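You operate a simulated robot arm through the tools that you are given. There is no shell and no other tool. Be economical: measure what you need, move in short steps, check, and stop when the job is done.

The job below is to be done with a simulated robot arm. You get a single attempt, and the scene is never put back.

Task
Press the raised bush flush and set the tube on the mat.
Fine: stop on 3; leave the slide out and the lever up. Set down upright: silver tube.
Where things are to end (x, y in the base frame): silver tube within 60 mm of [830, 230].

Only the result counts: the job must be done as asked and must still hold three seconds after the hand-in. Knocking over, shifting, dropping, spilling or breaking anything else fails it.

Robot
A 7-joint arm with a two-finger parallel gripper, fixed in place. Base frame: the origin is at the foot of the arm, x ahead of it, y to its left, z up; the work surface is at about z = 865. Units: mm, rad, N and s.
Its first joint turns from -2.897 to 2.897 rad. Payload 4.4 kg.
Tool frame: the origin (TCP) lies between the finger pads and is the grasp point; the fingertips stand 23 mm ahead of it; z points along the fingers, y is the line along which they close. Largest opening 94 mm; finger width 38, thickness 10; the body of the gripper, 54 by 96 mm, starts 39 mm behind the TCP.
Orientation is told as [roll, pitch, yaw] about the base's x, y, z axes, in that order, counted from this pose: with the fingers straight down and closing along the base's y, the tool's x points along the base's -x, its y along +y and its z along -z.

Tools
- The arm moves only by the tool arm_command. Its arguments are lists of equal length, an entry for each row: "xyz": the shift along the tool's x, y, z in units of 30 mm (1.0 is 30 mm), a list of three; "delta_rot": the turn, a rotation vector about the tool's x, y, z in units of 5 degrees (1.0 is 5 degrees), a list of three; "jaw": the closure, from 0 (fully open) to 1 (shut). In form: {"xyz": [[dx, dy, dz], ...], "delta_rot": [[wx, wy, wz], ...], "jaw": [jaw, ...]}. A call has 1 to 12 rows; each row shifts and turns the commanded pose from where the row before left it, along the tool's axes as they then stand. A call with a number of a shift or a turn outside -1 to 1 is refused whole. Each row takes 0.2 s and may step no farther than 50 mm and 0.15 rad from the row before; otherwise, or with a gripper value out of range, the whole call is refused. A pose out of reach is approached as far as the arm can. The call stops where the force on the tool passes 90 N (or 10 N more than at its start, if that is more) or the arm is blocked; 0.2 s more then pass. Each finger travels about 72 mm/s and halts on what it meets, pressing with about 26 N; the grip force reading is that of the motor and also rises with nothing between the fingers. The clock runs only during rows and for 0.2 s after the last one: add rows that do not move to give the fingers time. The reply holds the time, the measured pose of the TCP, the force on the tool along the base axes, the opening and the grip force, in the units named above and with some noise, with the torque about the TCP (base axes, N m) and any sound that the robot's microphone picked up.
- Cameras (640 x 400 px; columns grow to the right, rows downward): "scene" is fixed at [400.4, 650.4, 1577.7]; the picture's right is [-0.56, -0.83, 0.00], its down [-0.42, 0.29, -0.86] and it looks along [0.71, -0.48, -0.51] (base axes); focal length 306 px, centre (320, 200). "wrist" rides on the gripper at [86, 16, -74] in the tool frame; the picture's right is [-0.18, 0.98, 0.00], its down [-0.58, -0.11, -0.81] and it looks along [-0.79, -0.15, 0.59] (tool axes); focal length 243 px, centre (320, 200).
- grab_frame(camera): a new picture of that camera. No time passes.
- probe_pixels(camera, pixels): for up to 12 pixels [column, row] of the newest picture of that camera ("zoom" is the newest enlarged one), the place [x, y, z] in the base frame of the surface seen there, good to about 3 mm. No time passes.
- inspect(camera, box): a new picture of the part [left, top, right, bottom] of that camera's present view, enlarged. No time passes.
- finish_job(): hands the job in; it is judged then, once.

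Keep the steps short. Do not move on a guess: measure, check each grasp and each placing, and mend mistakes. In all there are 80 turns and 34 pictures (those below and enlarged ones count). Leave the gripper open and the arm clear of the work at the hand-in unless told otherwise, and finish with a single line.

The tools are called after "Call:" as a command line: name --argument value ..., lists and objects as JSON in quotes. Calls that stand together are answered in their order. arm_command: Moves the arm, as the interface text tells. Its arguments: {"type":"object","properties":{"xyz":{"type":"array","items":{"type":"array","items":{"type":"number"}}},"delta_rot":{"type":"array","items":{"type":"array","items":{"type":"number"}}},"jaw":{"type":"array","items":{"type":"number"}}},"required":["xyz","delta_rot","jaw"]} The other tools are called the same way: grab_frame (camera) takes a picture; probe_pixels (camera, pixels) gives the place of the surface under pixels of a picture; inspect (camera, box) takes an enlarged picture of a part of a camera's view; finish_job () hands the job in.

At the start:

```text
clock: 0.0
position: [720.2, 236.6, 1419.8]
orientation: [0.001, 0.0, 0.0]
force: [0.2, 0.7, -0.4]
wrist_torque: [0.04, -0.02, 0.01]
grip_width: 94.1
finger_force: 0.0
```

scene: 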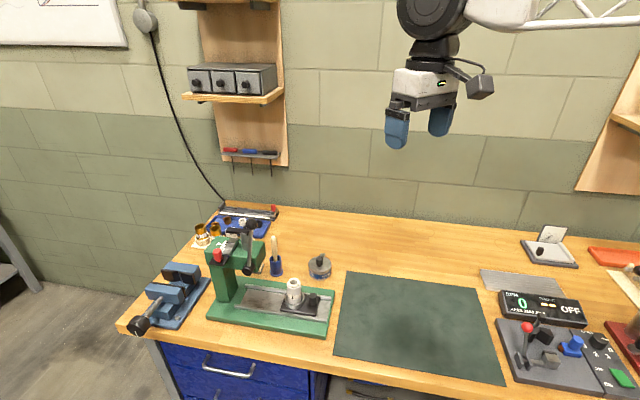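
wrist: 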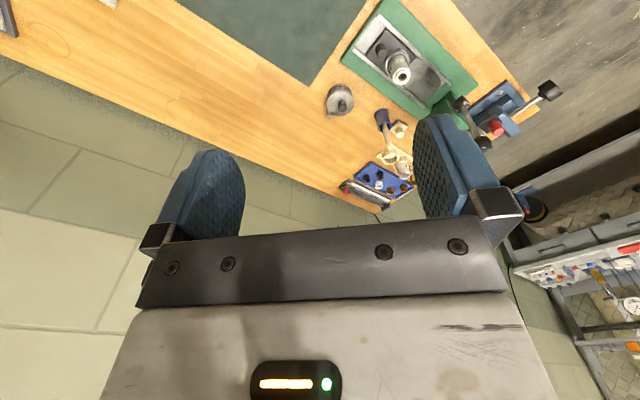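

I see a green arbor press with a slide carrying a pale part, a mat, and a control box at right. I'll enlarge both regions.

Call:
inspect --camera "scene" --box '[120, 190, 350, 345]'

Call:
inspect --camera "scene" --box '[470, 220, 640, 390]'

```text
2.58 times, centred on (235, 268) of scene
```

zoom: 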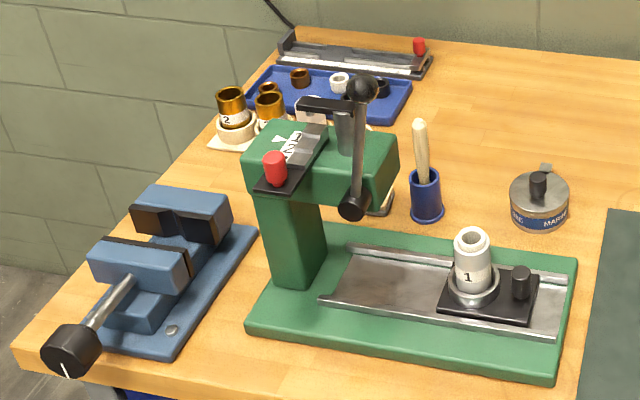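

```text
2.35 times, centred on (555, 305) of scene
```

zoom: 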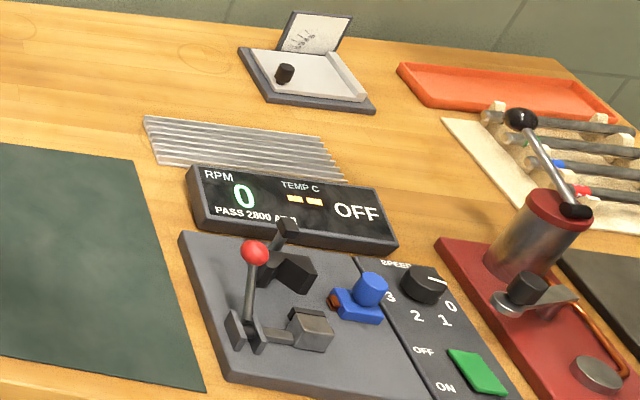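

I'll take a tighter picture of the press head and slide so I can probe it.

Call:
inspect --camera "scene" --box '[195, 210, 345, 345]'

Call:
probe_pixels --camera "scene" --pixels '[[294, 282], [294, 305], [312, 295], [217, 254], [251, 224], [248, 271], [235, 250], [330, 292], [325, 335], [210, 316], [319, 262], [415, 320]]'

```text
2.96 times, centred on (270, 278) of scene
```

zoom: 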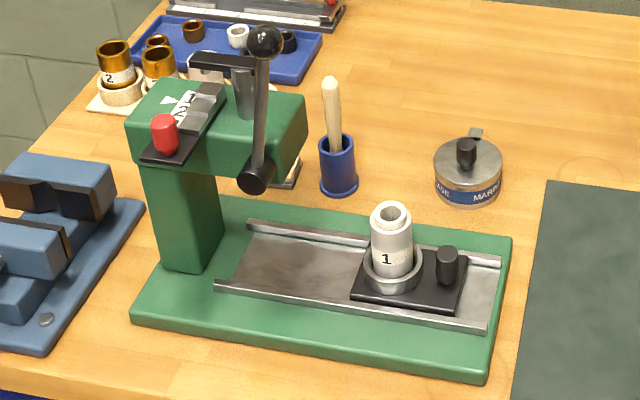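

```text
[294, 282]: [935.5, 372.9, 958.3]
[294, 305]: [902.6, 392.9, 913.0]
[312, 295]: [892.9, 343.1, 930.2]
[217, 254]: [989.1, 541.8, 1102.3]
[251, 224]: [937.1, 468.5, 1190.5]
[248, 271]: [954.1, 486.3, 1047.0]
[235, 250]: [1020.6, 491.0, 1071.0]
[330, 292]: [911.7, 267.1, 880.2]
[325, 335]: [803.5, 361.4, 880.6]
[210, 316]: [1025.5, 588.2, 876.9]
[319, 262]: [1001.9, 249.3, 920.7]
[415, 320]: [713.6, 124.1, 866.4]
```

The press slide carries the tube marked 1 with a bush, and the stop bar with its red knob shows 1/2. I'll turn the hand and tip the wrist camera to view the press closely.

Call:
arm_command --xyz '[[0, 0, 0.8], [0, 0, 0.8], [0, 0, 0.8], [0, 0, 0], [0, 0, 0], [0, 0, 0], [0, 0, 0], [0, 0, 0], [0, 0, 0], [0, 0, 0]]' --delta_rot '[[0, 0, -1], [0, 0, -1], [0, 0, -1], [0, 0, -1], [0, 0, -1], [0, 0, -1], [0, 0, -1], [0, 1, 0], [0, 1, 0], [0, 1, 0]]' --jaw '[0, 0, 0, 0, 0, 0, 0, 0, 0, 0]'

Call:
grab_frame --camera "wrist"

```text
clock: 2.2
position: [721.8, 236.2, 1348.0]
orientation: [0.0, 0.262, 0.611]
force: [0.2, 0.8, -0.1]
wrist_torque: [-0.03, -0.01, 0.0]
grip_width: 93.9
finger_force: 0.0
```

```text
28 pictures are left
```

wrist: 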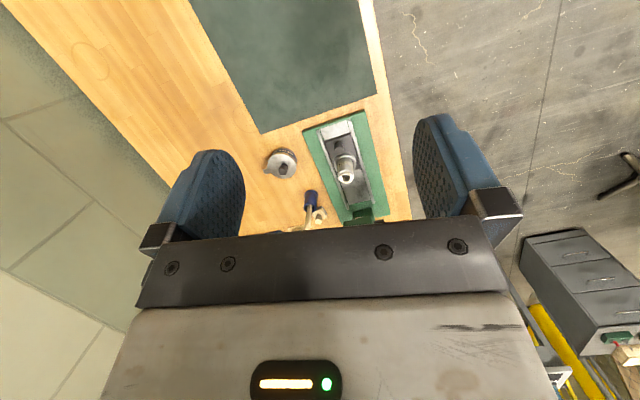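

The press head is hidden behind the gripper, so I'll tip the camera back up.

Call:
arm_command --xyz '[[0, 0, 0], [0, 0, 0], [0, 0, 0], [0, 0, 0], [0, 0, 0], [0, 0, 0]]' --delta_rot '[[0, -1, 0], [0, -1, 0], [0, -1, 0], [0, -1, 0], [0, -1, 0], [0, -1, 0]]' --jaw '[0, 0, 0, 0, 0, 0]'

Call:
grab_frame --camera "wrist"

```text
clock: 3.6
position: [721.1, 235.9, 1347.9]
orientation: [0.0, -0.262, 0.611]
force: [-0.6, 0.5, -0.9]
wrist_torque: [-0.01, -0.01, -0.01]
grip_width: 94.1
finger_force: 0.1
```

```text
27 pictures are left
```

wrist: 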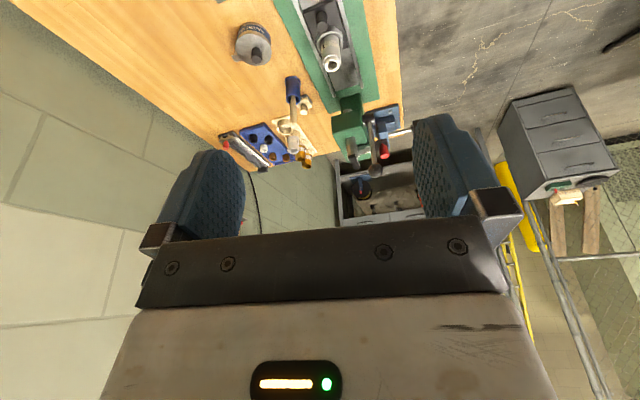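

Call:
inspect --camera "wrist" --box '[210, 0, 420, 190]'

```text
2.11 times, centred on (315, 95) of wrist
```

zoom: 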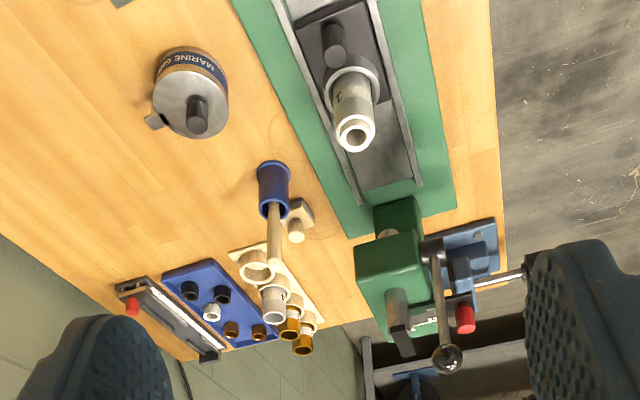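

Now a tight look at the stop bar and numbers on the press head.

Call:
inspect --camera "scene" --box '[200, 215, 280, 275]'

```text
6.67 times, centred on (240, 245) of scene
```

zoom: 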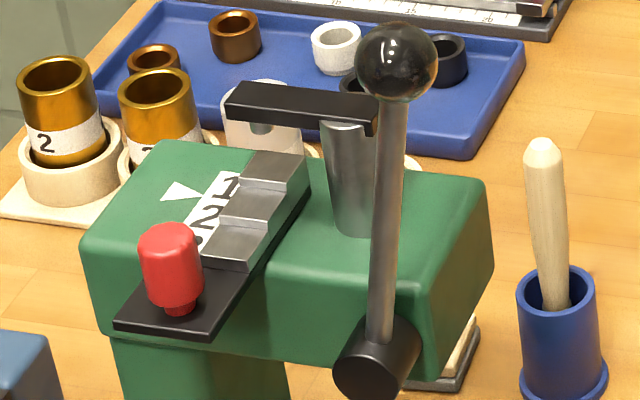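

The slider has three steps with 3 nearest the red knob. I'll probe pointer, numerals, steps, red knob, ram arm, ball and hub.

Call:
probe_pixels --camera "zoom" --pixels '[[180, 192], [230, 185], [206, 215], [195, 240], [275, 168], [250, 203], [225, 242], [172, 235], [175, 275], [245, 100], [365, 115], [395, 50]]'

Call:
probe_pixels --camera "zoom" --pixels '[[362, 360], [385, 200], [385, 300], [385, 340], [350, 200], [130, 325], [205, 328], [100, 250], [270, 275], [470, 185], [165, 150], [330, 110]]'

```text
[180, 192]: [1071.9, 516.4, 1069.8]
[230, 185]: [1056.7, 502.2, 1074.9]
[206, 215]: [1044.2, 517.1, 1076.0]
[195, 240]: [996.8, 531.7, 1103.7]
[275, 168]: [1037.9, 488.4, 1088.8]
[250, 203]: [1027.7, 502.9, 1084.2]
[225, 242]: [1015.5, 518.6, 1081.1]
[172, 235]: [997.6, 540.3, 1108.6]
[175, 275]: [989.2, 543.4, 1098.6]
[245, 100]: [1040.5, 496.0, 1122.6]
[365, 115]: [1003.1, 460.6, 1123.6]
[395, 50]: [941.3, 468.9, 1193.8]
```

```text
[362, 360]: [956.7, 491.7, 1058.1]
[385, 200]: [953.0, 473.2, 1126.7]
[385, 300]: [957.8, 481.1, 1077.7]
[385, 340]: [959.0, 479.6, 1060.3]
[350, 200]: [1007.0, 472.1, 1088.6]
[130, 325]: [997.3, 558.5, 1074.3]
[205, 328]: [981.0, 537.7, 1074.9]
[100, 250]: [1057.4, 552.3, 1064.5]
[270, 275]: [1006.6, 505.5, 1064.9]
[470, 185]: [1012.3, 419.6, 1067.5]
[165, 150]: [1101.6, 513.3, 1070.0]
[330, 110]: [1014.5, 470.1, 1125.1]
```

Readings: the stop is on 1 (arm above step 1, pitch about 18 mm), so the slider must move about 37 mm toward the wall, away from the scene camera. The knob is far out (radius about 1130), so the tool must point outward. I'll tilt the tool to horizontal, high up, to test reach.

Call:
arm_command --xyz '[[0, 0, 0], [0, 0, 0], [0, 0, 0], [0, 0, 0], [0, 0, 0], [0, 0, 0], [0, 0, 0], [0, 0, 0], [0, 0, 0], [0, 0, 0], [0, 0, 0], [0, 0, 0]]' --delta_rot '[[0, -1, 0], [0, -1, 0], [0, -1, 0], [0, -1, 0], [0, -1, 0], [0, -1, 0], [0, -1, 0], [0, -1, 0], [0, -1, 0], [0, -1, 0], [0, -1, 0], [0, -1, 0]]' --jaw '[0.1, 0.2, 0.4, 0.6, 0.8, 1, 1, 1, 1, 1, 1, 1]'

```text
clock: 6.2
position: [721.1, 236.0, 1349.1]
orientation: [-0.003, -1.31, 0.614]
force: [0.2, 0.0, 0.9]
wrist_torque: [-0.02, 0.03, 0.0]
grip_width: 0.1
finger_force: 25.9
```

Now a reach test outward at constant height, above everything.

Call:
arm_command --xyz '[[-0.26, 0, 0.96], [-0.26, 0, 0.96], [-0.26, 0, 0.96], [-0.26, 0, 0.96], [-0.26, 0, 0.96], [-0.26, 0, 0.96], [-0.26, 0, 0.96], [-0.26, 0, 0.96], [-0.26, 0, 0.96], [-0.26, 0, 0.96], [-0.26, 0, 0.96], [-0.26, 0, 0.96]]' --delta_rot '[[0, 0, 0], [0, 0, 0], [0, 0, 0], [0, 0, 0], [0, 0, 0], [0, 0, 0], [0, 0, 0], [0, 0, 0], [0, 0, 0], [0, 0, 0], [0, 0, 0], [0, 0, 0]]' --jaw '[1, 1, 1, 1, 1, 1, 1, 1, 1, 1, 1, 1]'

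```text
clock: 8.8
position: [1015.7, 441.6, 1350.4]
orientation: [0.0, -1.312, 0.611]
force: [-0.2, 0.6, 1.5]
wrist_torque: [-0.02, 0.06, 0.01]
grip_width: 0.0
finger_force: 26.3
```

Reach is good (radius 1107). Now I turn the yaw to -5° and begin rolling the hand so the camera faces left, away from the lever.

Call:
arm_command --xyz '[[0, 0, 0], [0, 0, 0], [0, 0, 0], [0, 0, 0], [0, 0, 0], [0, 0, 0], [0, 0, 0], [0, 0, 0], [0, 0, 0], [0, 0, 0], [0, 0, 0], [0, 0, 0]]' --delta_rot '[[0.966, 0, 0.259], [0.966, 0, 0.259], [0.966, 0, 0.259], [0.966, 0, 0.259], [0.966, 0, 0.259], [0.966, 0, 0.259], [0.966, 0, 0.259], [0.966, 0, 0.259], [0, 0, 1], [0, 0, 1], [0, 0, 1], [0, 0, 1]]' --jaw '[1, 1, 1, 1, 1, 1, 1, 1, 1, 1, 1, 1]'

Call:
arm_command --xyz '[[0, 0, 0], [0, 0, 0], [0, 0, 0], [0, 0, 0], [0, 0, 0], [0, 0, 0], [0, 0, 0], [0, 0, 0], [0, 0, 0], [0, 0, 0], [0, 0, 0]]' --delta_rot '[[0, 0, 1], [0, 0, 1], [0, 0, 1], [0, 0, 1], [0, 0, 1], [0, 0, 1], [0, 0, 1], [0, 0, 1], [0, 0, 1], [0, 0, 1], [0, 0, 1]]' --jaw '[1, 1, 1, 1, 1, 1, 1, 1, 1, 1, 1]'

```text
clock: 11.4
position: [1014.4, 441.2, 1349.5]
orientation: [0.908, -1.137, -1.041]
force: [0.3, 0.1, 0.3]
wrist_torque: [-0.01, 0.01, 0.03]
grip_width: 0.0
finger_force: 26.0
out of reach, approached as far as the arm can: row 3
```

```text
clock: 13.8
position: [1014.9, 442.5, 1350.7]
orientation: [1.302, -0.252, -1.591]
force: [0.3, -0.8, 0.1]
wrist_torque: [0.02, 0.0, 0.03]
grip_width: 0.0
finger_force: 26.1
```

Decoded orientation: heading -5°, 15° downward, roll 15° short. I finish the roll and move left over the front side of the press, still high.

Call:
arm_command --xyz '[[0, 0, 0], [0, 0, 0], [0, 0, 0], [1, 0, -0.5], [1, 0, -0.5], [1, 0, 0], [1, 0, 0], [1, 0, 0], [0, 0, 0]]' --delta_rot '[[0, 0, 1], [0, 0, 1], [0, 0, 1], [0, 0, 0], [0, 0, 0], [0, 0, 0], [0, 0, 0], [0, 0, 0], [0, 0, 0]]' --jaw '[1, 1, 1, 1, 1, 1, 1, 1, 1]'

```text
clock: 15.8
position: [1000.2, 593.2, 1355.6]
orientation: [1.31, -0.001, -1.658]
force: [0.2, 0.3, -0.2]
wrist_torque: [0.04, 0.01, -0.01]
grip_width: 0.0
finger_force: 26.1
```

Reach is fine here. Descending beside the red knob to z about 1120, staying about 30 mm clear of it.

Call:
arm_command --xyz '[[0.2, -1, 0], [0, -1, 0], [0, -1, 0], [0, -1, 0.3], [0, -1, 0.3], [0, -1, 0.3], [0, -1, 0.3], [0, -0.7, 0.3]]' --delta_rot '[[0, 0, 0], [0, 0, 0], [0, 0, 0], [0, 0, 0], [0, 0, 0], [0, 0, 0], [0, 0, 0], [0, 0, 0]]' --jaw '[1, 1, 1, 1, 1, 1, 1, 1]'

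Call:
grab_frame --camera "wrist"

Call:
inspect --camera "scene" --box '[180, 190, 300, 280]'

```text
clock: 17.6
position: [983.1, 601.9, 1123.6]
orientation: [1.311, 0.001, -1.659]
force: [0.3, -0.4, 0.9]
wrist_torque: [0.0, 0.04, 0.0]
grip_width: 0.0
finger_force: 25.7
```

```text
24 pictures are left
```

wrist: 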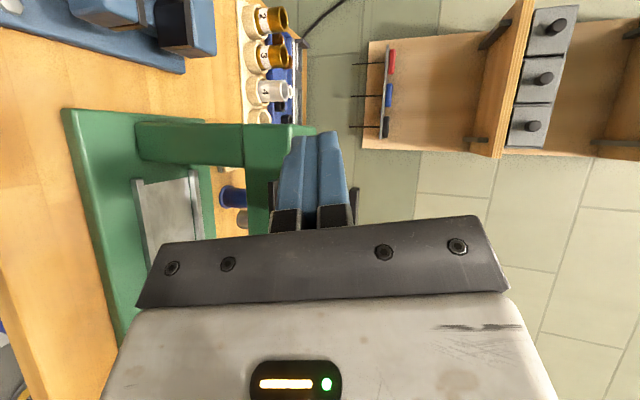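

```text
4.44 times, centred on (240, 235) of scene
```

zoom: 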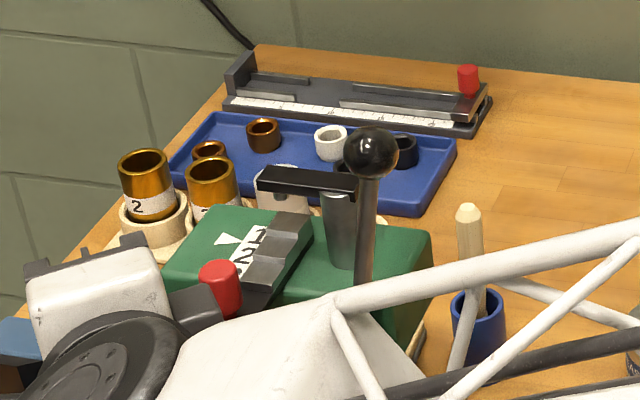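

I check how near the arm's forearm is to the lever by probing.

Call:
probe_pixels --camera "zoom" --pixels '[[330, 320], [380, 298], [500, 262], [280, 350], [365, 270], [220, 285], [225, 240], [270, 230], [245, 260], [150, 290], [200, 310]]'

```text
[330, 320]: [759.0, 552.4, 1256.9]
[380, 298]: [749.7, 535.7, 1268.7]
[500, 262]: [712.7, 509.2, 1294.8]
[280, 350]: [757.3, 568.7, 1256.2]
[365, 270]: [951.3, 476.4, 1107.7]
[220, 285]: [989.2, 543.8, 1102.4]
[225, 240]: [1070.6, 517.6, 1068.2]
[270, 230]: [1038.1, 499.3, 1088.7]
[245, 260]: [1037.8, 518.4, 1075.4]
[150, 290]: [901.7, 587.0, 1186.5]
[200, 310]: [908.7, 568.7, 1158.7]
```

Forearm is 190 mm away from the lever: clear. Lower to z about 1100, then approach the knob sideways in small steps.

Call:
arm_command --xyz '[[0, -0.7, 0.3], [-0.4, 0, 0], [-0.4, 0, 0], [-0.3, 0, 0]]' --delta_rot '[[0, 0, 0], [0, 0, 0], [0, 0, 0], [0, 0, 0]]' --jaw '[1, 1, 1, 1]'

Call:
inspect --camera "scene" --box '[200, 215, 280, 275]'

```text
clock: 18.6
position: [983.7, 568.3, 1099.9]
orientation: [1.307, 0.0, -1.656]
force: [10.4, 13.4, -0.4]
wrist_torque: [0.09, -0.1, 0.51]
grip_width: 0.0
finger_force: 26.0
```

```text
6.67 times, centred on (240, 245) of scene
```

zoom: 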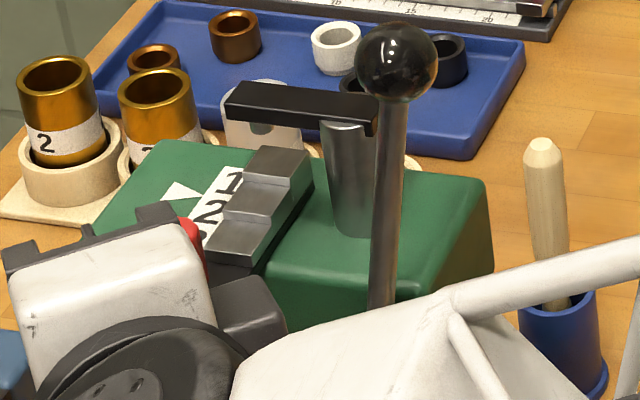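

Contact on the knob (about 17 N). I push along the slider's direction in small steps.

Call:
arm_command --xyz '[[-0.212, 0.065, 0.243], [-0.212, 0.065, 0.243]]' --delta_rot '[[0, 0, 0], [0, 0, 0]]' --jaw '[1, 1]'

Call:
inspect --camera "scene" --box '[200, 215, 280, 275]'

```text
clock: 19.2
position: [997.9, 552.6, 1099.7]
orientation: [1.31, -0.001, -1.659]
force: [-0.1, 0.9, 0.4]
wrist_torque: [0.0, 0.0, 0.04]
grip_width: 0.1
finger_force: 26.4
```

```text
6.67 times, centred on (240, 245) of scene
```

zoom: 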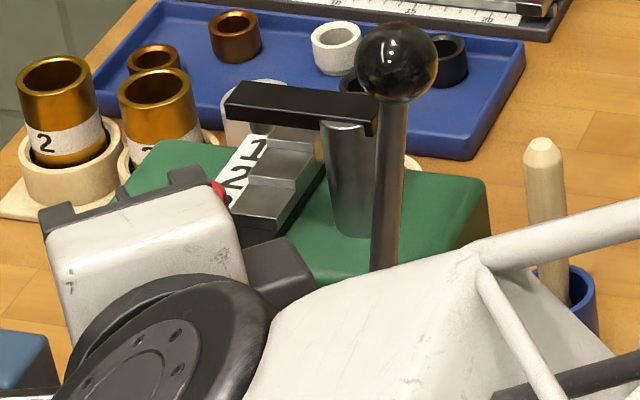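

The numeral 2 is now near where 1 was: position 2, force dropped (detent). Push one more pitch.

Call:
arm_command --xyz '[[-0.212, 0.065, 0.243], [-0.212, 0.065, 0.243]]' --delta_rot '[[0, 0, 0], [0, 0, 0]]' --jaw '[1, 1]'

Call:
inspect --camera "scene" --box '[200, 215, 280, 275]'

```text
clock: 19.8
position: [1009.8, 545.0, 1099.5]
orientation: [1.308, -0.001, -1.651]
force: [-18.5, 54.0, 1.7]
wrist_torque: [0.31, 0.14, 0.5]
grip_width: 0.0
finger_force: 26.2
```

```text
6.67 times, centred on (240, 245) of scene
```

zoom: 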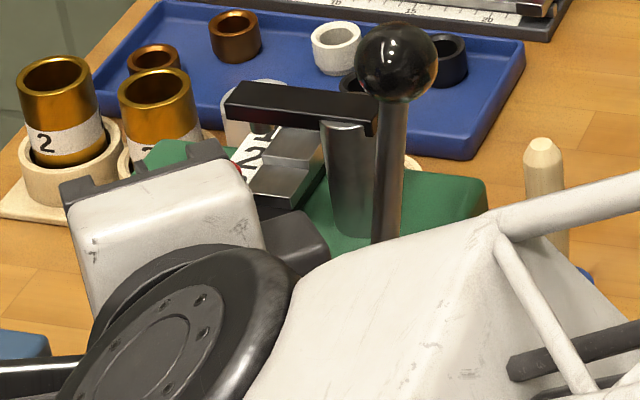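

Force rose to 57 N; slider seems nearly at 3. I probe the steps to see how far.

Call:
probe_pixels --camera "zoom" --pixels '[[253, 155], [290, 145], [280, 183], [245, 178], [232, 170], [310, 245], [290, 166]]'

```text
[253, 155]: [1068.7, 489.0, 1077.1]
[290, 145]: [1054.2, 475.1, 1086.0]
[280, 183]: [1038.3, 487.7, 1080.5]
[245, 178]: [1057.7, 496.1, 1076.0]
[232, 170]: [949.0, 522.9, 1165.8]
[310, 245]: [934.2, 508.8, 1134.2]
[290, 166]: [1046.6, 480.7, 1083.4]
```

Step 3 now sits exactly where step 1 was (moved 37 mm): stop is on 3, at its end. Back off to the left, then rise.

Call:
arm_command --xyz '[[0.5, 0, -0.1], [1, 0, -0.3], [1, 0, -0.5], [0, 1, 0], [0, 1, 0], [0, 1, 0], [0, 1, 0], [0, 1, 0], [0, 1, 0], [0, 1, 0], [0, 1, 0]]' --delta_rot '[[0, 0, 0], [0, 0, 0], [0, 0, 0], [0, 0, 0], [0, 0, 0], [0, 0, 0], [0, 0, 0], [0, 0, 0], [0, 0, 0], [0, 0, 0], [0, 0, 0]]' --jaw '[1, 1, 1, 1, 1, 1, 1, 1, 1, 1, 1]'

Call:
inspect --camera "scene" --box '[200, 215, 280, 275]'

```text
clock: 22.2
position: [1053.2, 609.4, 1335.7]
orientation: [1.309, 0.0, -1.658]
force: [0.3, -0.1, -0.8]
wrist_torque: [-0.02, 0.0, 0.0]
grip_width: 0.1
finger_force: 25.9
```

```text
6.67 times, centred on (240, 245) of scene
```

zoom: 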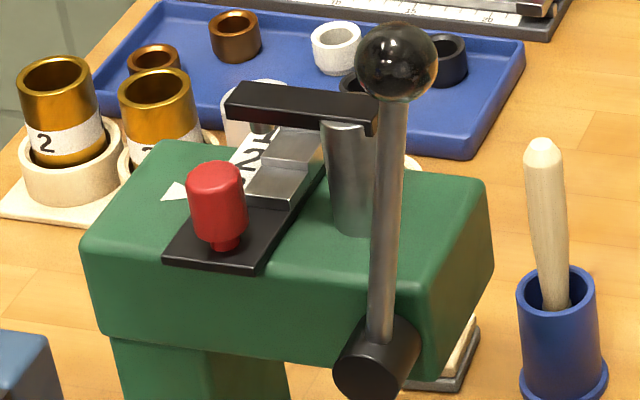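

Stop is on 3. Now the slide: a close picture of the carriage, tube and its black knob for measuring.

Call:
inspect --camera "scene" --box '[250, 265, 346, 337]'

```text
5.56 times, centred on (298, 301) of scene
```

zoom: 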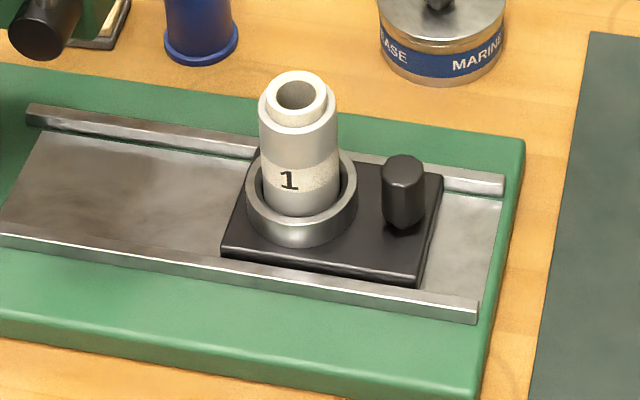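

Call:
probe_pixels --camera "zoom" --pixels '[[297, 120], [274, 95], [321, 97], [297, 75], [298, 150], [264, 150], [334, 150], [403, 163], [402, 205], [225, 242], [412, 276], [438, 182]]'

Call:
probe_pixels --camera "zoom" --pixels '[[385, 190], [421, 190], [300, 235], [250, 190], [352, 185], [476, 305], [500, 180], [30, 108], [5, 240], [265, 118], [333, 118], [390, 285]]'

```text
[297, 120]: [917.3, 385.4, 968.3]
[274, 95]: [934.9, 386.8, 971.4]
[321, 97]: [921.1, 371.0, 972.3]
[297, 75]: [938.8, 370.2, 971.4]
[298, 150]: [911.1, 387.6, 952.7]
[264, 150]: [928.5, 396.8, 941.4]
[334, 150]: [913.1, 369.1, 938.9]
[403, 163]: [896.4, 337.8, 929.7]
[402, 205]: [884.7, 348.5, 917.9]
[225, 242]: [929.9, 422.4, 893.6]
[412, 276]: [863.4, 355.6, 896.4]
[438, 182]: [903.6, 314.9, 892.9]
```

```text
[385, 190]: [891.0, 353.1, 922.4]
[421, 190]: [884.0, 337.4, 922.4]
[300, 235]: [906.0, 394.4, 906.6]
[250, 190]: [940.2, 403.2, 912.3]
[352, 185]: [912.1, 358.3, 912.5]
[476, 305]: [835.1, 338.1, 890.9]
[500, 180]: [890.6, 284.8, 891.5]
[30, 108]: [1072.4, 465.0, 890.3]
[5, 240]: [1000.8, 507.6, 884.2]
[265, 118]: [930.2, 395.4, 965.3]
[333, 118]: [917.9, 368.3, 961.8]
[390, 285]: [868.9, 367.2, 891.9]
```

Measurements: slide axis at 45°, tube axis (928, 378), bush top z 971, slide knob centre (892, 344), top z 930, plate z 896. I retreat high and re-orient to heading 45°, tilt 45°, to grip the slide knob.

Call:
arm_command --xyz '[[-1, 0, -1], [-1, 0, -1], [-1, 0, -1], [-1, 0, -1], [-1, 0, -1], [-1, 0, -1], [-1, 0, -1], [-1, 0, -1], [0, 0, 0], [0, 0, 0], [0, 0, 0], [0, 0, 0]]' --delta_rot '[[0, 0, 0], [0, 0, 0], [0, 0, 0], [0, 0, 0], [0, 0, 0], [0, 0, 0], [0, 0, 0], [0, 0, 0], [-0.119, 0.542, -0.982], [-0.119, 0.542, -0.982], [-0.119, 0.542, -0.982], [-0.119, 0.542, -0.982]]' --jaw '[1, 1, 1, 1, 1, 1, 1, 1, 1, 1, 1, 1]'

Call:
arm_command --xyz '[[0, 0, 0], [0, 0, 0], [0, 0, 0], [0, 0, 0], [0, 0, 0], [0, 0, 0], [0, 0, 0], [0, 0, 0], [0, 0, 0], [0, 0, 0], [0, 0, 0], [0, 0, 0]]' --delta_rot '[[-0.119, 0.542, -0.982], [-0.119, 0.542, -0.982], [-0.119, 0.542, -0.982], [-0.119, 0.542, -0.982], [-0.119, 0.542, -0.982], [-0.119, 0.542, -0.982], [-0.119, 0.542, -0.982], [-0.119, 0.542, -0.982], [-0.119, 0.542, -0.982], [-0.119, 0.542, -0.982], [-0.119, 0.542, -0.982], [-0.119, 0.542, -0.982]]' --jaw '[1, 1, 1, 1, 1, 0.8, 0.6, 0.5, 0.5, 0.5, 0.5, 0.5]'

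Call:
arm_command --xyz '[[0, 0, 0], [0, 0, 0], [0, 0, 0], [0, 0, 0], [0, 0, 0], [0, 0, 0]]' --delta_rot '[[-0.119, 0.542, -0.982], [-0.119, 0.542, -0.982], [-0.119, 0.542, -0.982], [-0.119, 0.542, -0.982], [-0.119, 0.542, -0.982], [-0.119, 0.542, -0.982]]' --jaw '[0.5, 0.5, 0.5, 0.5, 0.5, 0.5]'

```text
clock: 24.8
position: [801.6, 391.4, 1400.7]
orientation: [1.313, -0.286, -1.384]
force: [-0.7, -0.5, -0.3]
wrist_torque: [0.02, -0.02, -0.01]
grip_width: 0.0
finger_force: 26.1
```

```text
clock: 27.4
position: [798.0, 396.2, 1420.3]
orientation: [0.944, -0.945, -0.442]
force: [1.0, -0.4, 0.3]
wrist_torque: [0.04, 0.02, -0.01]
grip_width: 47.2
finger_force: 0.1
out of reach, approached as far as the arm can: row 8, 9, 10
```

```text
clock: 28.8
position: [797.4, 397.3, 1420.1]
orientation: [0.118, -0.965, 0.613]
force: [0.0, 0.0, -0.9]
wrist_torque: [0.0, 0.01, 0.0]
grip_width: 47.1
finger_force: 0.0
```

Orientation is off by about 10°; I correct it and check.

Call:
arm_command --xyz '[[0, 0, 0], [0, 0, 0], [0, 0, 0], [0, 0, 0]]' --delta_rot '[[-0.06, 0.7, -0.38], [-0.06, 0.7, -0.38], [-0.06, 0.7, -0.38], [0, 0, 0]]' --jaw '[0.5, 0.5, 0.5, 0.5]'

```text
clock: 29.8
position: [797.4, 396.7, 1420.1]
orientation: [0.004, -0.789, 0.783]
force: [0.5, -0.2, -0.2]
wrist_torque: [-0.02, -0.01, 0.01]
grip_width: 46.9
finger_force: 0.0
```

Orientation is now heading 45°, tilt 45°. I move to a pre-grasp point 150 mm back along the tool axis from the slide knob.

Call:
arm_command --xyz '[[0.92, -0.29, 0.58], [0.92, -0.29, 0.58], [0.92, -0.29, 0.58], [0.92, -0.29, 0.58], [0.92, -0.29, 0.58], [0.92, -0.29, 0.58], [0.92, -0.29, 0.58], [0.92, -0.29, 0.58], [0.92, -0.29, 0.58], [0.92, -0.29, 0.58], [0.92, -0.29, 0.58], [0.92, -0.29, 0.58]]' --delta_rot '[[0, 0, 0], [0, 0, 0], [0, 0, 0], [0, 0, 0], [0, 0, 0], [0, 0, 0], [0, 0, 0], [0, 0, 0], [0, 0, 0], [0, 0, 0], [0, 0, 0], [0, 0, 0]]' --jaw '[0.5, 0.5, 0.5, 0.5, 0.5, 0.5, 0.5, 0.5, 0.5, 0.5, 0.5, 0.5]'

Call:
grab_frame --camera "wrist"

```text
clock: 32.4
position: [810.2, 262.7, 1040.0]
orientation: [0.005, -0.79, 0.785]
force: [0.7, 0.1, 0.2]
wrist_torque: [-0.02, 0.0, 0.04]
grip_width: 46.9
finger_force: 0.0
```

```text
17 pictures are left
```

wrist: 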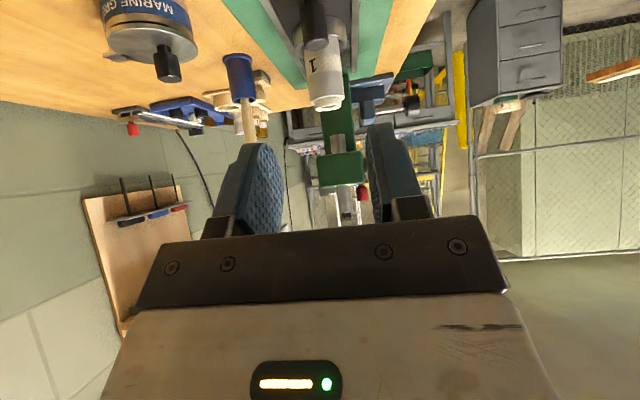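

Fingers straddle the slide knob's line. Advance 150 mm along the tool axis.

Call:
arm_command --xyz '[[0.02, 0, 1], [0.02, 0, 1], [0.02, 0, 1], [0, 0, 1], [0, 0, 0.5], [0, 0, 0.5], [0, 0, 0]]' --delta_rot '[[0, 0, 0], [0, 0, 0], [0, 0, 0], [0, 0, 0], [0, 0, 0], [0, 0, 0], [0, 0, 0]]' --jaw '[0.5, 0.5, 0.5, 0.5, 0.5, 0.5, 0.5]'

Call:
inspect --camera "scene" --box '[250, 245, 346, 337]'

```text
clock: 34.0
position: [883.8, 338.7, 929.5]
orientation: [0.005, -0.792, 0.783]
force: [0.3, 0.7, 0.2]
wrist_torque: [-0.02, -0.01, 0.02]
grip_width: 46.8
finger_force: 0.1
```

```text
4.35 times, centred on (298, 291) of scene
```

zoom: 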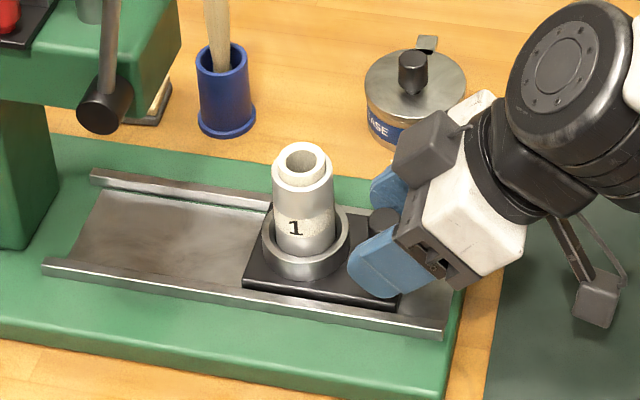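

Knob is between the fingers. Close on it, with a 2 mm centring shift.

Call:
arm_command --xyz '[[0, -0.08, 0], [0, 0, 0], [0, 0, 0], [0, 0, 0], [0, 0, 0]]' --delta_rot '[[0, 0, 0], [0, 0, 0], [0, 0, 0], [0, 0, 0], [0, 0, 0]]' --jaw '[0.6, 0.75, 0.9, 0.9, 0.9]'

```text
clock: 35.2
position: [885.6, 336.0, 929.2]
orientation: [0.002, -0.79, 0.782]
force: [23.8, -25.1, -6.1]
wrist_torque: [-0.2, -0.33, -0.31]
grip_width: 24.6
finger_force: 17.7
```

Grip reads 24.6 mm with a side force toward -v: off-centre by about 3 mm. I shift that way to centre and let it close.

Call:
arm_command --xyz '[[0, -0.06, 0], [0, -0.05, 0], [0, 0, 0], [0, 0, 0]]' --delta_rot '[[0, 0, 0], [0, 0, 0], [0, 0, 0], [0, 0, 0]]' --jaw '[0.9, 0.9, 0.9, 0.9]'

```text
clock: 36.2
position: [886.4, 334.9, 931.5]
orientation: [0.003, -0.788, 0.787]
force: [-7.5, 11.8, -6.2]
wrist_torque: [-0.21, -0.39, 0.19]
grip_width: 21.8
finger_force: 45.0
```

Firm on both sides (21.8 mm, 45 N). Push the slide in along the rails, slowly at first.

Call:
arm_command --xyz '[[-0.236, 0, 0.236], [-0.236, 0, 0.236], [-0.236, 0, 0.236], [-0.236, 0, 0.236], [-0.236, 0, 0.236]]' --delta_rot '[[0, 0, 0], [0, 0, 0], [0, 0, 0], [0, 0, 0], [0, 0, 0]]' --jaw '[0.9, 0.9, 0.9, 0.9, 0.9]'

```text
clock: 37.4
position: [922.9, 371.3, 930.4]
orientation: [0.004, -0.791, 0.783]
force: [-31.3, 30.6, -0.5]
wrist_torque: [-0.49, 0.23, 0.46]
grip_width: 21.3
finger_force: 44.8
```

Sliding; a side force of 43 N builds, so I correct 2.5 mm sideways and go on.

Call:
arm_command --xyz '[[0, 0.08, 0], [-0.236, 0.015, 0.236], [-0.236, 0.015, 0.236], [-0.236, 0.015, 0.236], [-0.236, 0.015, 0.236]]' --delta_rot '[[0, 0, 0], [0, 0, 0], [0, 0, 0], [0, 0, 0], [0, 0, 0]]' --jaw '[0.9, 0.9, 0.9, 0.9, 0.9]'

Call:
inspect --camera "scene" --box '[210, 225, 330, 325]'

```text
clock: 38.6
position: [951.0, 399.7, 931.1]
orientation: [0.003, -0.788, 0.781]
force: [28.9, -29.5, -14.3]
wrist_torque: [-0.31, -0.46, -0.49]
grip_width: 21.2
finger_force: 45.2
```

```text
4.00 times, centred on (270, 275) of scene
```

zoom: 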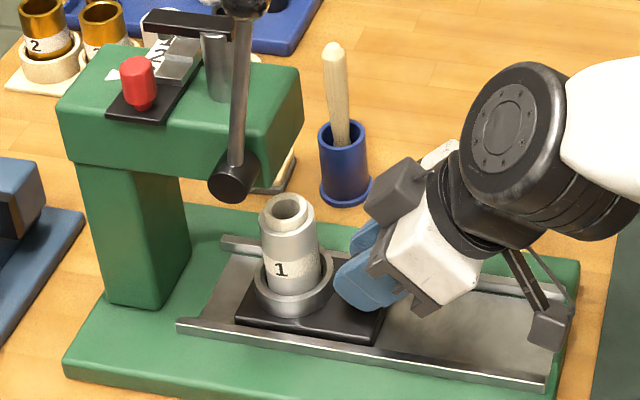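

Over-corrected slightly (side force reversed). Shift back 1.3 mm and continue.

Call:
arm_command --xyz '[[0, -0.055, 0], [-0.236, 0, 0.236], [-0.236, 0, 0.236], [-0.236, 0, 0.236], [0, 0, 0]]' --delta_rot '[[0, 0, 0], [0, 0, 0], [0, 0, 0], [0, 0, 0], [0, 0, 0]]' --jaw '[0.9, 0.9, 0.9, 0.9, 0.9]'

```text
clock: 39.8
position: [971.5, 420.6, 931.8]
orientation: [0.004, -0.789, 0.785]
force: [18.3, -23.6, -21.8]
wrist_torque: [-0.54, -0.38, -0.23]
grip_width: 21.2
finger_force: 44.8
```

Moved 121 mm. Push a little further to find the end stop.

Call:
arm_command --xyz '[[-0.12, -0.02, 0.15], [-0.12, 0, 0.13], [0, 0, 0]]' --delta_rot '[[0, 0, 0], [0, 0, 0], [0, 0, 0]]' --jaw '[0.9, 0.9, 0.9]'

Call:
inspect --camera "scene" --box '[210, 225, 330, 325]'

```text
clock: 40.6
position: [980.9, 429.0, 931.6]
orientation: [0.003, -0.793, 0.783]
force: [-4.5, -11.5, 2.5]
wrist_torque: [0.28, -0.48, -0.04]
grip_width: 21.1
finger_force: 45.6
```

```text
4.00 times, centred on (270, 275) of scene
```

zoom: 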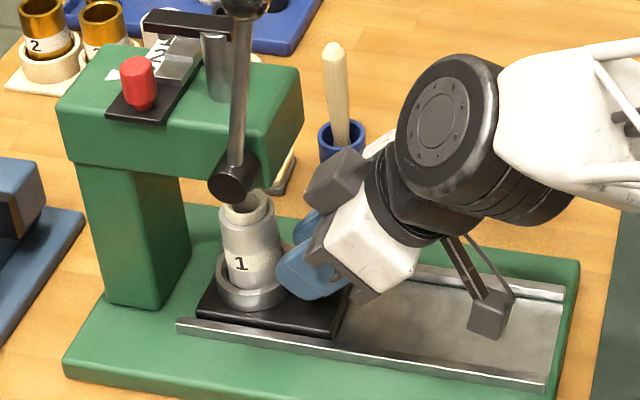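

Probe tube, cup, and ram positions to compare axes.

Call:
probe_pixels --camera "zoom" --pixels '[[250, 238], [224, 238], [276, 240], [250, 220], [250, 295], [217, 270], [215, 70], [205, 70], [226, 70], [210, 290], [330, 330], [215, 50]]'

```text
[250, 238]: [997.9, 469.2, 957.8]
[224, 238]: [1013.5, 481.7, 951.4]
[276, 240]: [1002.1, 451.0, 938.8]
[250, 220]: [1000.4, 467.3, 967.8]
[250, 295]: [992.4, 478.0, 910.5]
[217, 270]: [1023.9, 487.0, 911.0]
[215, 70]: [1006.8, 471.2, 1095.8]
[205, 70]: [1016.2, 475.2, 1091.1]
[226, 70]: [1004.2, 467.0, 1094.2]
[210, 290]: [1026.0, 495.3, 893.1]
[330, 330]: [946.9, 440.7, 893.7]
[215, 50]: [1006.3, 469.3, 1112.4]
```

Slide moved about 119 mm while the hand moved 133, so the fingers slid on the knob, maybe at the end stop. I open, shift back 14 mm, and re-grip to test.

Call:
arm_command --xyz '[[0, 0, 0], [0, 0, 0], [0.17, 0, -0.17], [0.17, 0, -0.17], [0, 0, 0], [0, 0, 0], [0, 0, 0], [0, 0, 0]]' --delta_rot '[[0, 0, 0], [0, 0, 0], [0, 0, 0], [0, 0, 0], [0, 0, 0], [0, 0, 0], [0, 0, 0], [0, 0, 0]]' --jaw '[0.6, 0.6, 0.6, 0.6, 0.7, 0.9, 0.9, 0.9]'

Call:
arm_command --xyz '[[-0.1, 0, 0.1], [-0.1, 0, 0.1]]' --delta_rot '[[0, 0, 0], [0, 0, 0]]' --jaw '[0.9, 0.9]'

```text
clock: 42.4
position: [970.3, 418.4, 929.8]
orientation: [0.003, -0.789, 0.784]
force: [9.9, -9.2, -0.9]
wrist_torque: [-0.49, -0.3, -0.1]
grip_width: 21.3
finger_force: 45.0
```

```text
clock: 43.0
position: [976.6, 424.2, 929.1]
orientation: [0.003, -0.788, 0.78]
force: [10.1, -24.8, -5.8]
wrist_torque: [0.06, -0.77, -0.08]
grip_width: 21.3
finger_force: 28.0
```

Call:
inspect --camera "scene" --box '[210, 225, 330, 325]'

Call:
probe_pixels --camera "zoom" --pixels '[[250, 238], [224, 238], [276, 240], [250, 220], [250, 295], [330, 330], [290, 285], [318, 265]]'

```text
4.00 times, centred on (270, 275) of scene
```

zoom: 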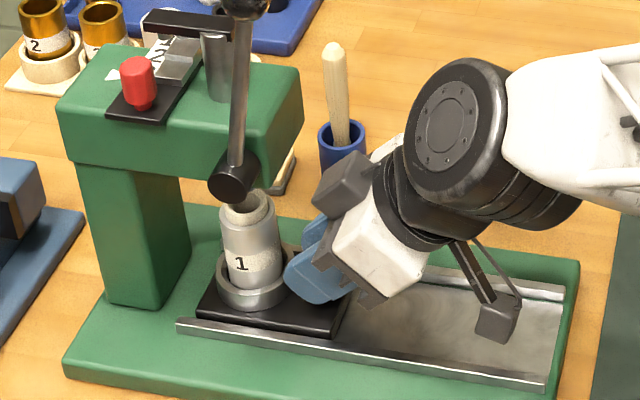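

```text
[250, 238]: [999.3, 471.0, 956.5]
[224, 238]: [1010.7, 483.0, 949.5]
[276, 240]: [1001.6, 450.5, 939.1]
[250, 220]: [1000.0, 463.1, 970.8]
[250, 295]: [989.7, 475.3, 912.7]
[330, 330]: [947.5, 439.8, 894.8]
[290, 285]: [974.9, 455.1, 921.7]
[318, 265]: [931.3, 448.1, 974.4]
```

The tube hasn't moved between the two pictures: the slide is at its inner stop, under the ram. Now I release the knob, back off along the tool axis, and rise to a pre-grasp point for the lever ball (about (949, 465, 1184)).

Call:
arm_command --xyz '[[0, 0, 0], [0, 0, 0], [0, 0, -0.5], [0, 0, -1], [0, 0, -1], [0, 0, -1], [0, 0, -1], [0, 0, -0.5], [0, 0, 0]]' --delta_rot '[[0, 0, 0], [0, 0, 0], [0, 0, 0], [0, 0, 0], [0, 0, 0], [0, 0, 0], [0, 0, 0], [0, 0, 0], [0, 0, 0]]' --jaw '[0.55, 0.5, 0.5, 0.5, 0.5, 0.5, 0.4, 0.35, 0.35]'

Call:
arm_command --xyz '[[-0.893, 0.229, -0.589], [-0.893, 0.229, -0.589], [-0.893, 0.229, -0.589], [-0.893, 0.229, -0.589], [-0.893, 0.229, -0.589], [-0.893, 0.229, -0.589], [-0.893, 0.229, -0.589], [0, 0, 0]]' --delta_rot '[[0, 0, 0], [0, 0, 0], [0, 0, 0], [0, 0, 0], [0, 0, 0], [0, 0, 0], [0, 0, 0], [0, 0, 0]]' --jaw '[0.35, 0.35, 0.35, 0.35, 0.35, 0.35, 0.35, 0.35]'

Call:
grab_frame --camera "wrist"

```text
clock: 45.0
position: [901.9, 350.8, 1035.6]
orientation: [0.003, -0.787, 0.785]
force: [0.2, 0.2, 0.6]
wrist_torque: [0.04, 0.0, 0.01]
grip_width: 61.0
finger_force: 0.1
```

```text
clock: 46.8
position: [895.4, 413.9, 1256.4]
orientation: [0.003, -0.789, 0.783]
force: [-0.3, 0.0, -0.9]
wrist_torque: [-0.03, 0.0, 0.01]
grip_width: 60.9
finger_force: 0.1
```

```text
12 pictures are left
```

wrist: 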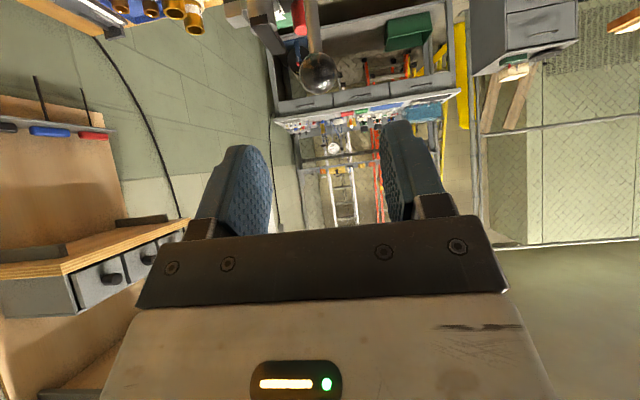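

Ball visible at wrist pixel (320, 72). Probe it and its shaft.

Call:
probe_pixels --camera "wrist" --pixels '[[320, 72], [303, 72], [337, 72], [320, 86], [315, 40], [313, 20]]'

```text
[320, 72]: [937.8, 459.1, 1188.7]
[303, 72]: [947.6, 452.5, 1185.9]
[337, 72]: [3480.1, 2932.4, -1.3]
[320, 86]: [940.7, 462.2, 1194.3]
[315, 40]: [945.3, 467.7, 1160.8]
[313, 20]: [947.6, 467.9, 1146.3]
```

Ball centre about (947, 466, 1184), directly on my approach line. Advance 100 mm and close on it.

Call:
arm_command --xyz '[[0, 0, 1], [0, 0, 1], [0, 0, 0.7], [0, 0, 0.7], [0, 0, 0], [0, 0, 0], [0, 0, 0], [0, 0, 0], [0, 0, 0]]' --delta_rot '[[0, 0, 0], [0, 0, 0], [0, 0, 0], [0, 0, 0], [0, 0, 0], [0, 0, 0], [0, 0, 0], [0, 0, 0], [0, 0, 0]]' --jaw '[0.35, 0.35, 0.35, 0.35, 0.45, 0.6, 0.75, 0.75, 0.75]'

```text
clock: 48.8
position: [948.0, 464.9, 1185.1]
orientation: [0.004, -0.788, 0.784]
force: [2.7, 2.4, -2.1]
wrist_torque: [0.3, -0.31, -0.05]
grip_width: 27.4
finger_force: 44.8
```

Ball gripped (27.4 mm, 45 N). Begin pulling the lever along its arc.

Call:
arm_command --xyz '[[0.41, 0, -0.259], [0.424, 0, -0.207], [0.443, 0, -0.16]]' --delta_rot '[[0, 0, 0], [0, 0, 0], [0, 0, 0]]' --jaw '[0.75, 0.75, 0.75]'

```text
clock: 49.6
position: [919.4, 437.0, 1171.1]
orientation: [0.005, -0.789, 0.783]
force: [-7.0, 7.7, 2.8]
wrist_torque: [0.12, -0.09, 0.07]
grip_width: 28.7
finger_force: 5.9
```

Moving as expected with small forces. Continue, squeezing a bit more.

Call:
arm_command --xyz '[[0, 0, 0], [0.457, 0, -0.113], [0.467, 0, -0.066], [0.469, 0, -0.016]]' --delta_rot '[[0, 0, 0], [0, 0, 0], [0, 0, 0], [0, 0, 0]]' --jaw '[0.95, 0.95, 0.95, 0.95]'

Call:
inspect --camera "scene" --box '[210, 200, 330, 320]'

```text
clock: 50.6
position: [896.0, 412.2, 1147.3]
orientation: [0.002, -0.791, 0.785]
force: [-28.2, 23.0, 17.1]
wrist_torque: [0.91, -0.81, 0.28]
grip_width: 27.5
finger_force: 44.9
```

```text
3.33 times, centred on (270, 260) of scene
```

zoom: 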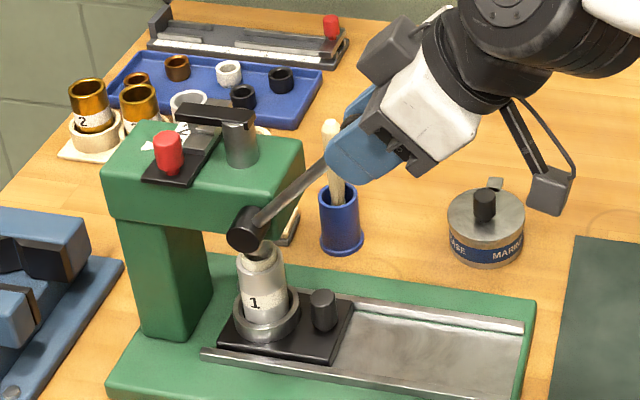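

The lever follows and the ram arm comes down. Continue along the arc with a small sideways correction.

Call:
arm_command --xyz '[[0.471, 0.04, 0.033], [0.464, 0, 0.0825], [0.45, 0, 0.13]]' --delta_rot '[[0, 0, 0], [0, 0, 0], [0, 0, 0]]' --jaw '[0.95, 0.95, 0.95]'

```text
clock: 51.4
position: [879.5, 394.0, 1110.7]
orientation: [0.003, -0.792, 0.784]
force: [-17.9, 7.9, 13.4]
wrist_torque: [0.88, -0.96, 0.08]
grip_width: 27.3
finger_force: 45.0
```

Call:
arm_command --xyz '[[0.438, 0, 0.174], [0.415, 0, 0.222], [0.391, 0, 0.264]]' --delta_rot '[[0, 0, 0], [0, 0, 0], [0, 0, 0]]' --jaw '[0.95, 0.95, 0.95]'

Call:
inspect --camera "scene" --box '[210, 220, 310, 310]'

```text
clock: 52.2
position: [872.2, 387.7, 1070.5]
orientation: [0.003, -0.791, 0.782]
force: [-6.7, -11.7, 18.2]
wrist_torque: [0.87, -0.62, -0.09]
grip_width: 27.3
finger_force: 45.3
```

```text
4.44 times, centred on (260, 265) of scene
```

zoom: 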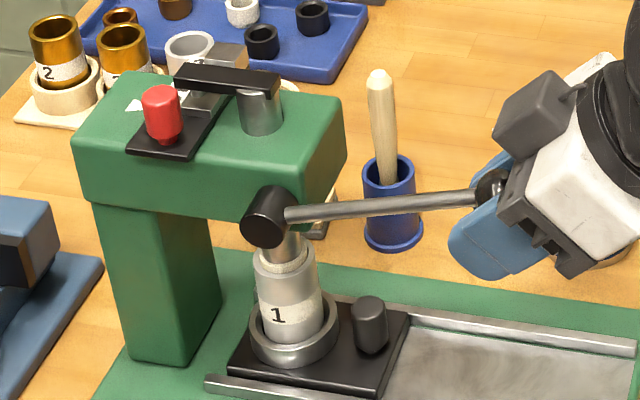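

The ram is at the bush; arm still above step 3. Continue pressing, watching force.

Call:
arm_command --xyz '[[0.361, 0, 0.304], [0.32, 0, 0.344]]' --delta_rot '[[0, 0, 0], [0, 0, 0]]' --jaw '[0.95, 0.95]'

```text
clock: 52.8
position: [872.1, 388.2, 1042.2]
orientation: [0.005, -0.79, 0.784]
force: [-13.3, -23.6, 13.7]
wrist_torque: [0.79, -0.57, -0.05]
grip_width: 27.2
finger_force: 44.9
```

Call:
arm_command --xyz '[[0.285, 0, 0.375], [0.25, 0, 0.4]]' --delta_rot '[[0, 0, 0], [0, 0, 0]]' --jaw '[0.95, 0.95]'

Call:
inspect --camera "scene" --box '[210, 220, 310, 310]'

```text
clock: 53.4
position: [875.6, 391.4, 1027.7]
orientation: [-0.002, -0.798, 0.787]
force: [-52.2, -35.9, 24.6]
wrist_torque: [0.87, -1.27, -0.05]
grip_width: 27.1
finger_force: 44.6
stopped in row 2: the force on the tool passed its limit (the readings are from after the stop); the commanded pose is now the measured one
```

```text
4.44 times, centred on (260, 265) of scene
```

zoom: 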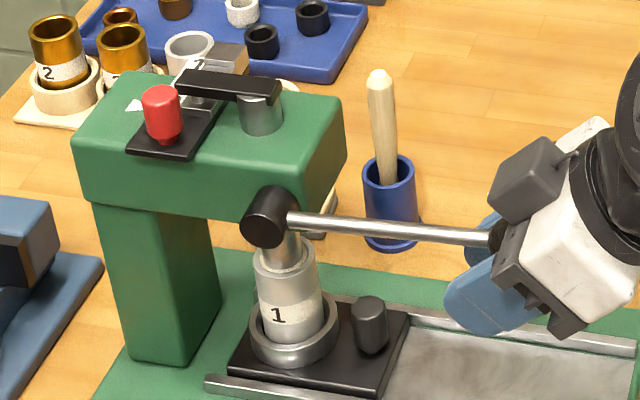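

Force limit reached, mostly from the arc pushing inward. I relax inward push by 4 mm and press straight down.

Call:
arm_command --xyz '[[0.094, 0, -0.094], [0.141, 0, 0.141], [0.141, 0, 0.141]]' --delta_rot '[[0, 0, 0], [0, 0, 0], [0, 0, 0]]' --jaw '[0.95, 0.95, 0.95]'

Call:
probe_pixels --camera "zoom" --pixels '[[195, 80], [265, 95], [188, 96], [205, 100], [262, 125], [285, 262], [265, 265], [200, 110]]'

```text
clock: 54.3
position: [873.4, 390.4, 1026.3]
orientation: [-0.01, -0.813, 0.791]
force: [-44.0, -13.8, 24.0]
wrist_torque: [0.7, -1.35, -0.08]
grip_width: 27.1
finger_force: 45.2
stopped in row 3: the force on the tool passed its limit (the readings are from after the stop); the commanded pose is now the measured one
```

```text
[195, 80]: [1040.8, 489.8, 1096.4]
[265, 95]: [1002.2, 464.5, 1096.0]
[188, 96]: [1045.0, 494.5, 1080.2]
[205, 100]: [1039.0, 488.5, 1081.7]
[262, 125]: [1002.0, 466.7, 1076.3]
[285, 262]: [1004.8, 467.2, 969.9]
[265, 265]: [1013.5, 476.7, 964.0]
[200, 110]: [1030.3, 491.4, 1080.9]
```

Strong resistance now. Tight look at the ram arm on the step and at the bush.

Call:
inspect --camera "scene" --box '[236, 222, 290, 300]'

```text
5.13 times, centred on (263, 261) of scene
```

zoom: 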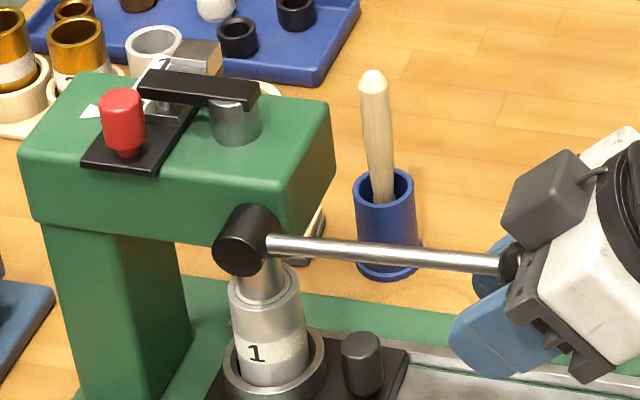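

The tappet under the ram arm sits on step 3 and the bush looks pressed in. Raise the lever back along the arc.

Call:
arm_command --xyz '[[-0.115, 0, -0.262], [-0.118, 0, -0.259], [-0.328, 0, -0.337], [-0.361, 0, -0.304], [-0.391, 0, -0.264], [-0.415, 0, -0.222]]' --delta_rot '[[0, 0.3, 0], [0, 0, 0], [0, 0, 0], [0, 0, 0], [0, 0, 0], [0, 0, 0]]' --jaw '[0.9, 0.9, 0.9, 0.9, 0.9, 0.9]'

Call:
arm_command --xyz '[[-0.438, 0, -0.174], [-0.45, 0, -0.13], [-0.464, 0, -0.083], [-0.471, 0, -0.033], [-0.469, 0, 0.016]]' --delta_rot '[[0, 0, 0], [0, 0, 0], [0, 0, 0], [0, 0, 0], [0, 0, 0]]' --jaw '[0.9, 0.9, 0.9, 0.9, 0.9]'

```text
clock: 55.7
position: [875.0, 390.7, 1091.9]
orientation: [-0.005, -0.782, 0.79]
force: [1.9, 15.5, -16.1]
wrist_torque: [-1.1, 0.77, 0.08]
grip_width: 27.4
finger_force: 44.8
```

```text
clock: 56.9
position: [905.3, 418.9, 1149.5]
orientation: [-0.006, -0.782, 0.787]
force: [4.8, -2.7, -19.9]
wrist_torque: [-0.9, 1.02, -0.06]
grip_width: 27.3
finger_force: 44.8
```

Call:
arm_command --xyz '[[-0.467, 0, 0.066], [-0.457, 0, 0.113], [-0.443, 0, 0.16], [-0.424, 0, 0.207], [-0.41, 0, 0.259]]' --delta_rot '[[0, 0, 0], [0, 0, 0], [0, 0, 0], [0, 0, 0], [0, 0, 0]]' --jaw '[0.9, 0.9, 0.9, 0.9, 0.9]'

```text
clock: 58.1
position: [948.0, 465.1, 1179.8]
orientation: [-0.006, -0.783, 0.789]
force: [-29.8, -23.1, -1.1]
wrist_torque: [0.08, -0.11, 0.03]
grip_width: 27.2
finger_force: 44.5
```

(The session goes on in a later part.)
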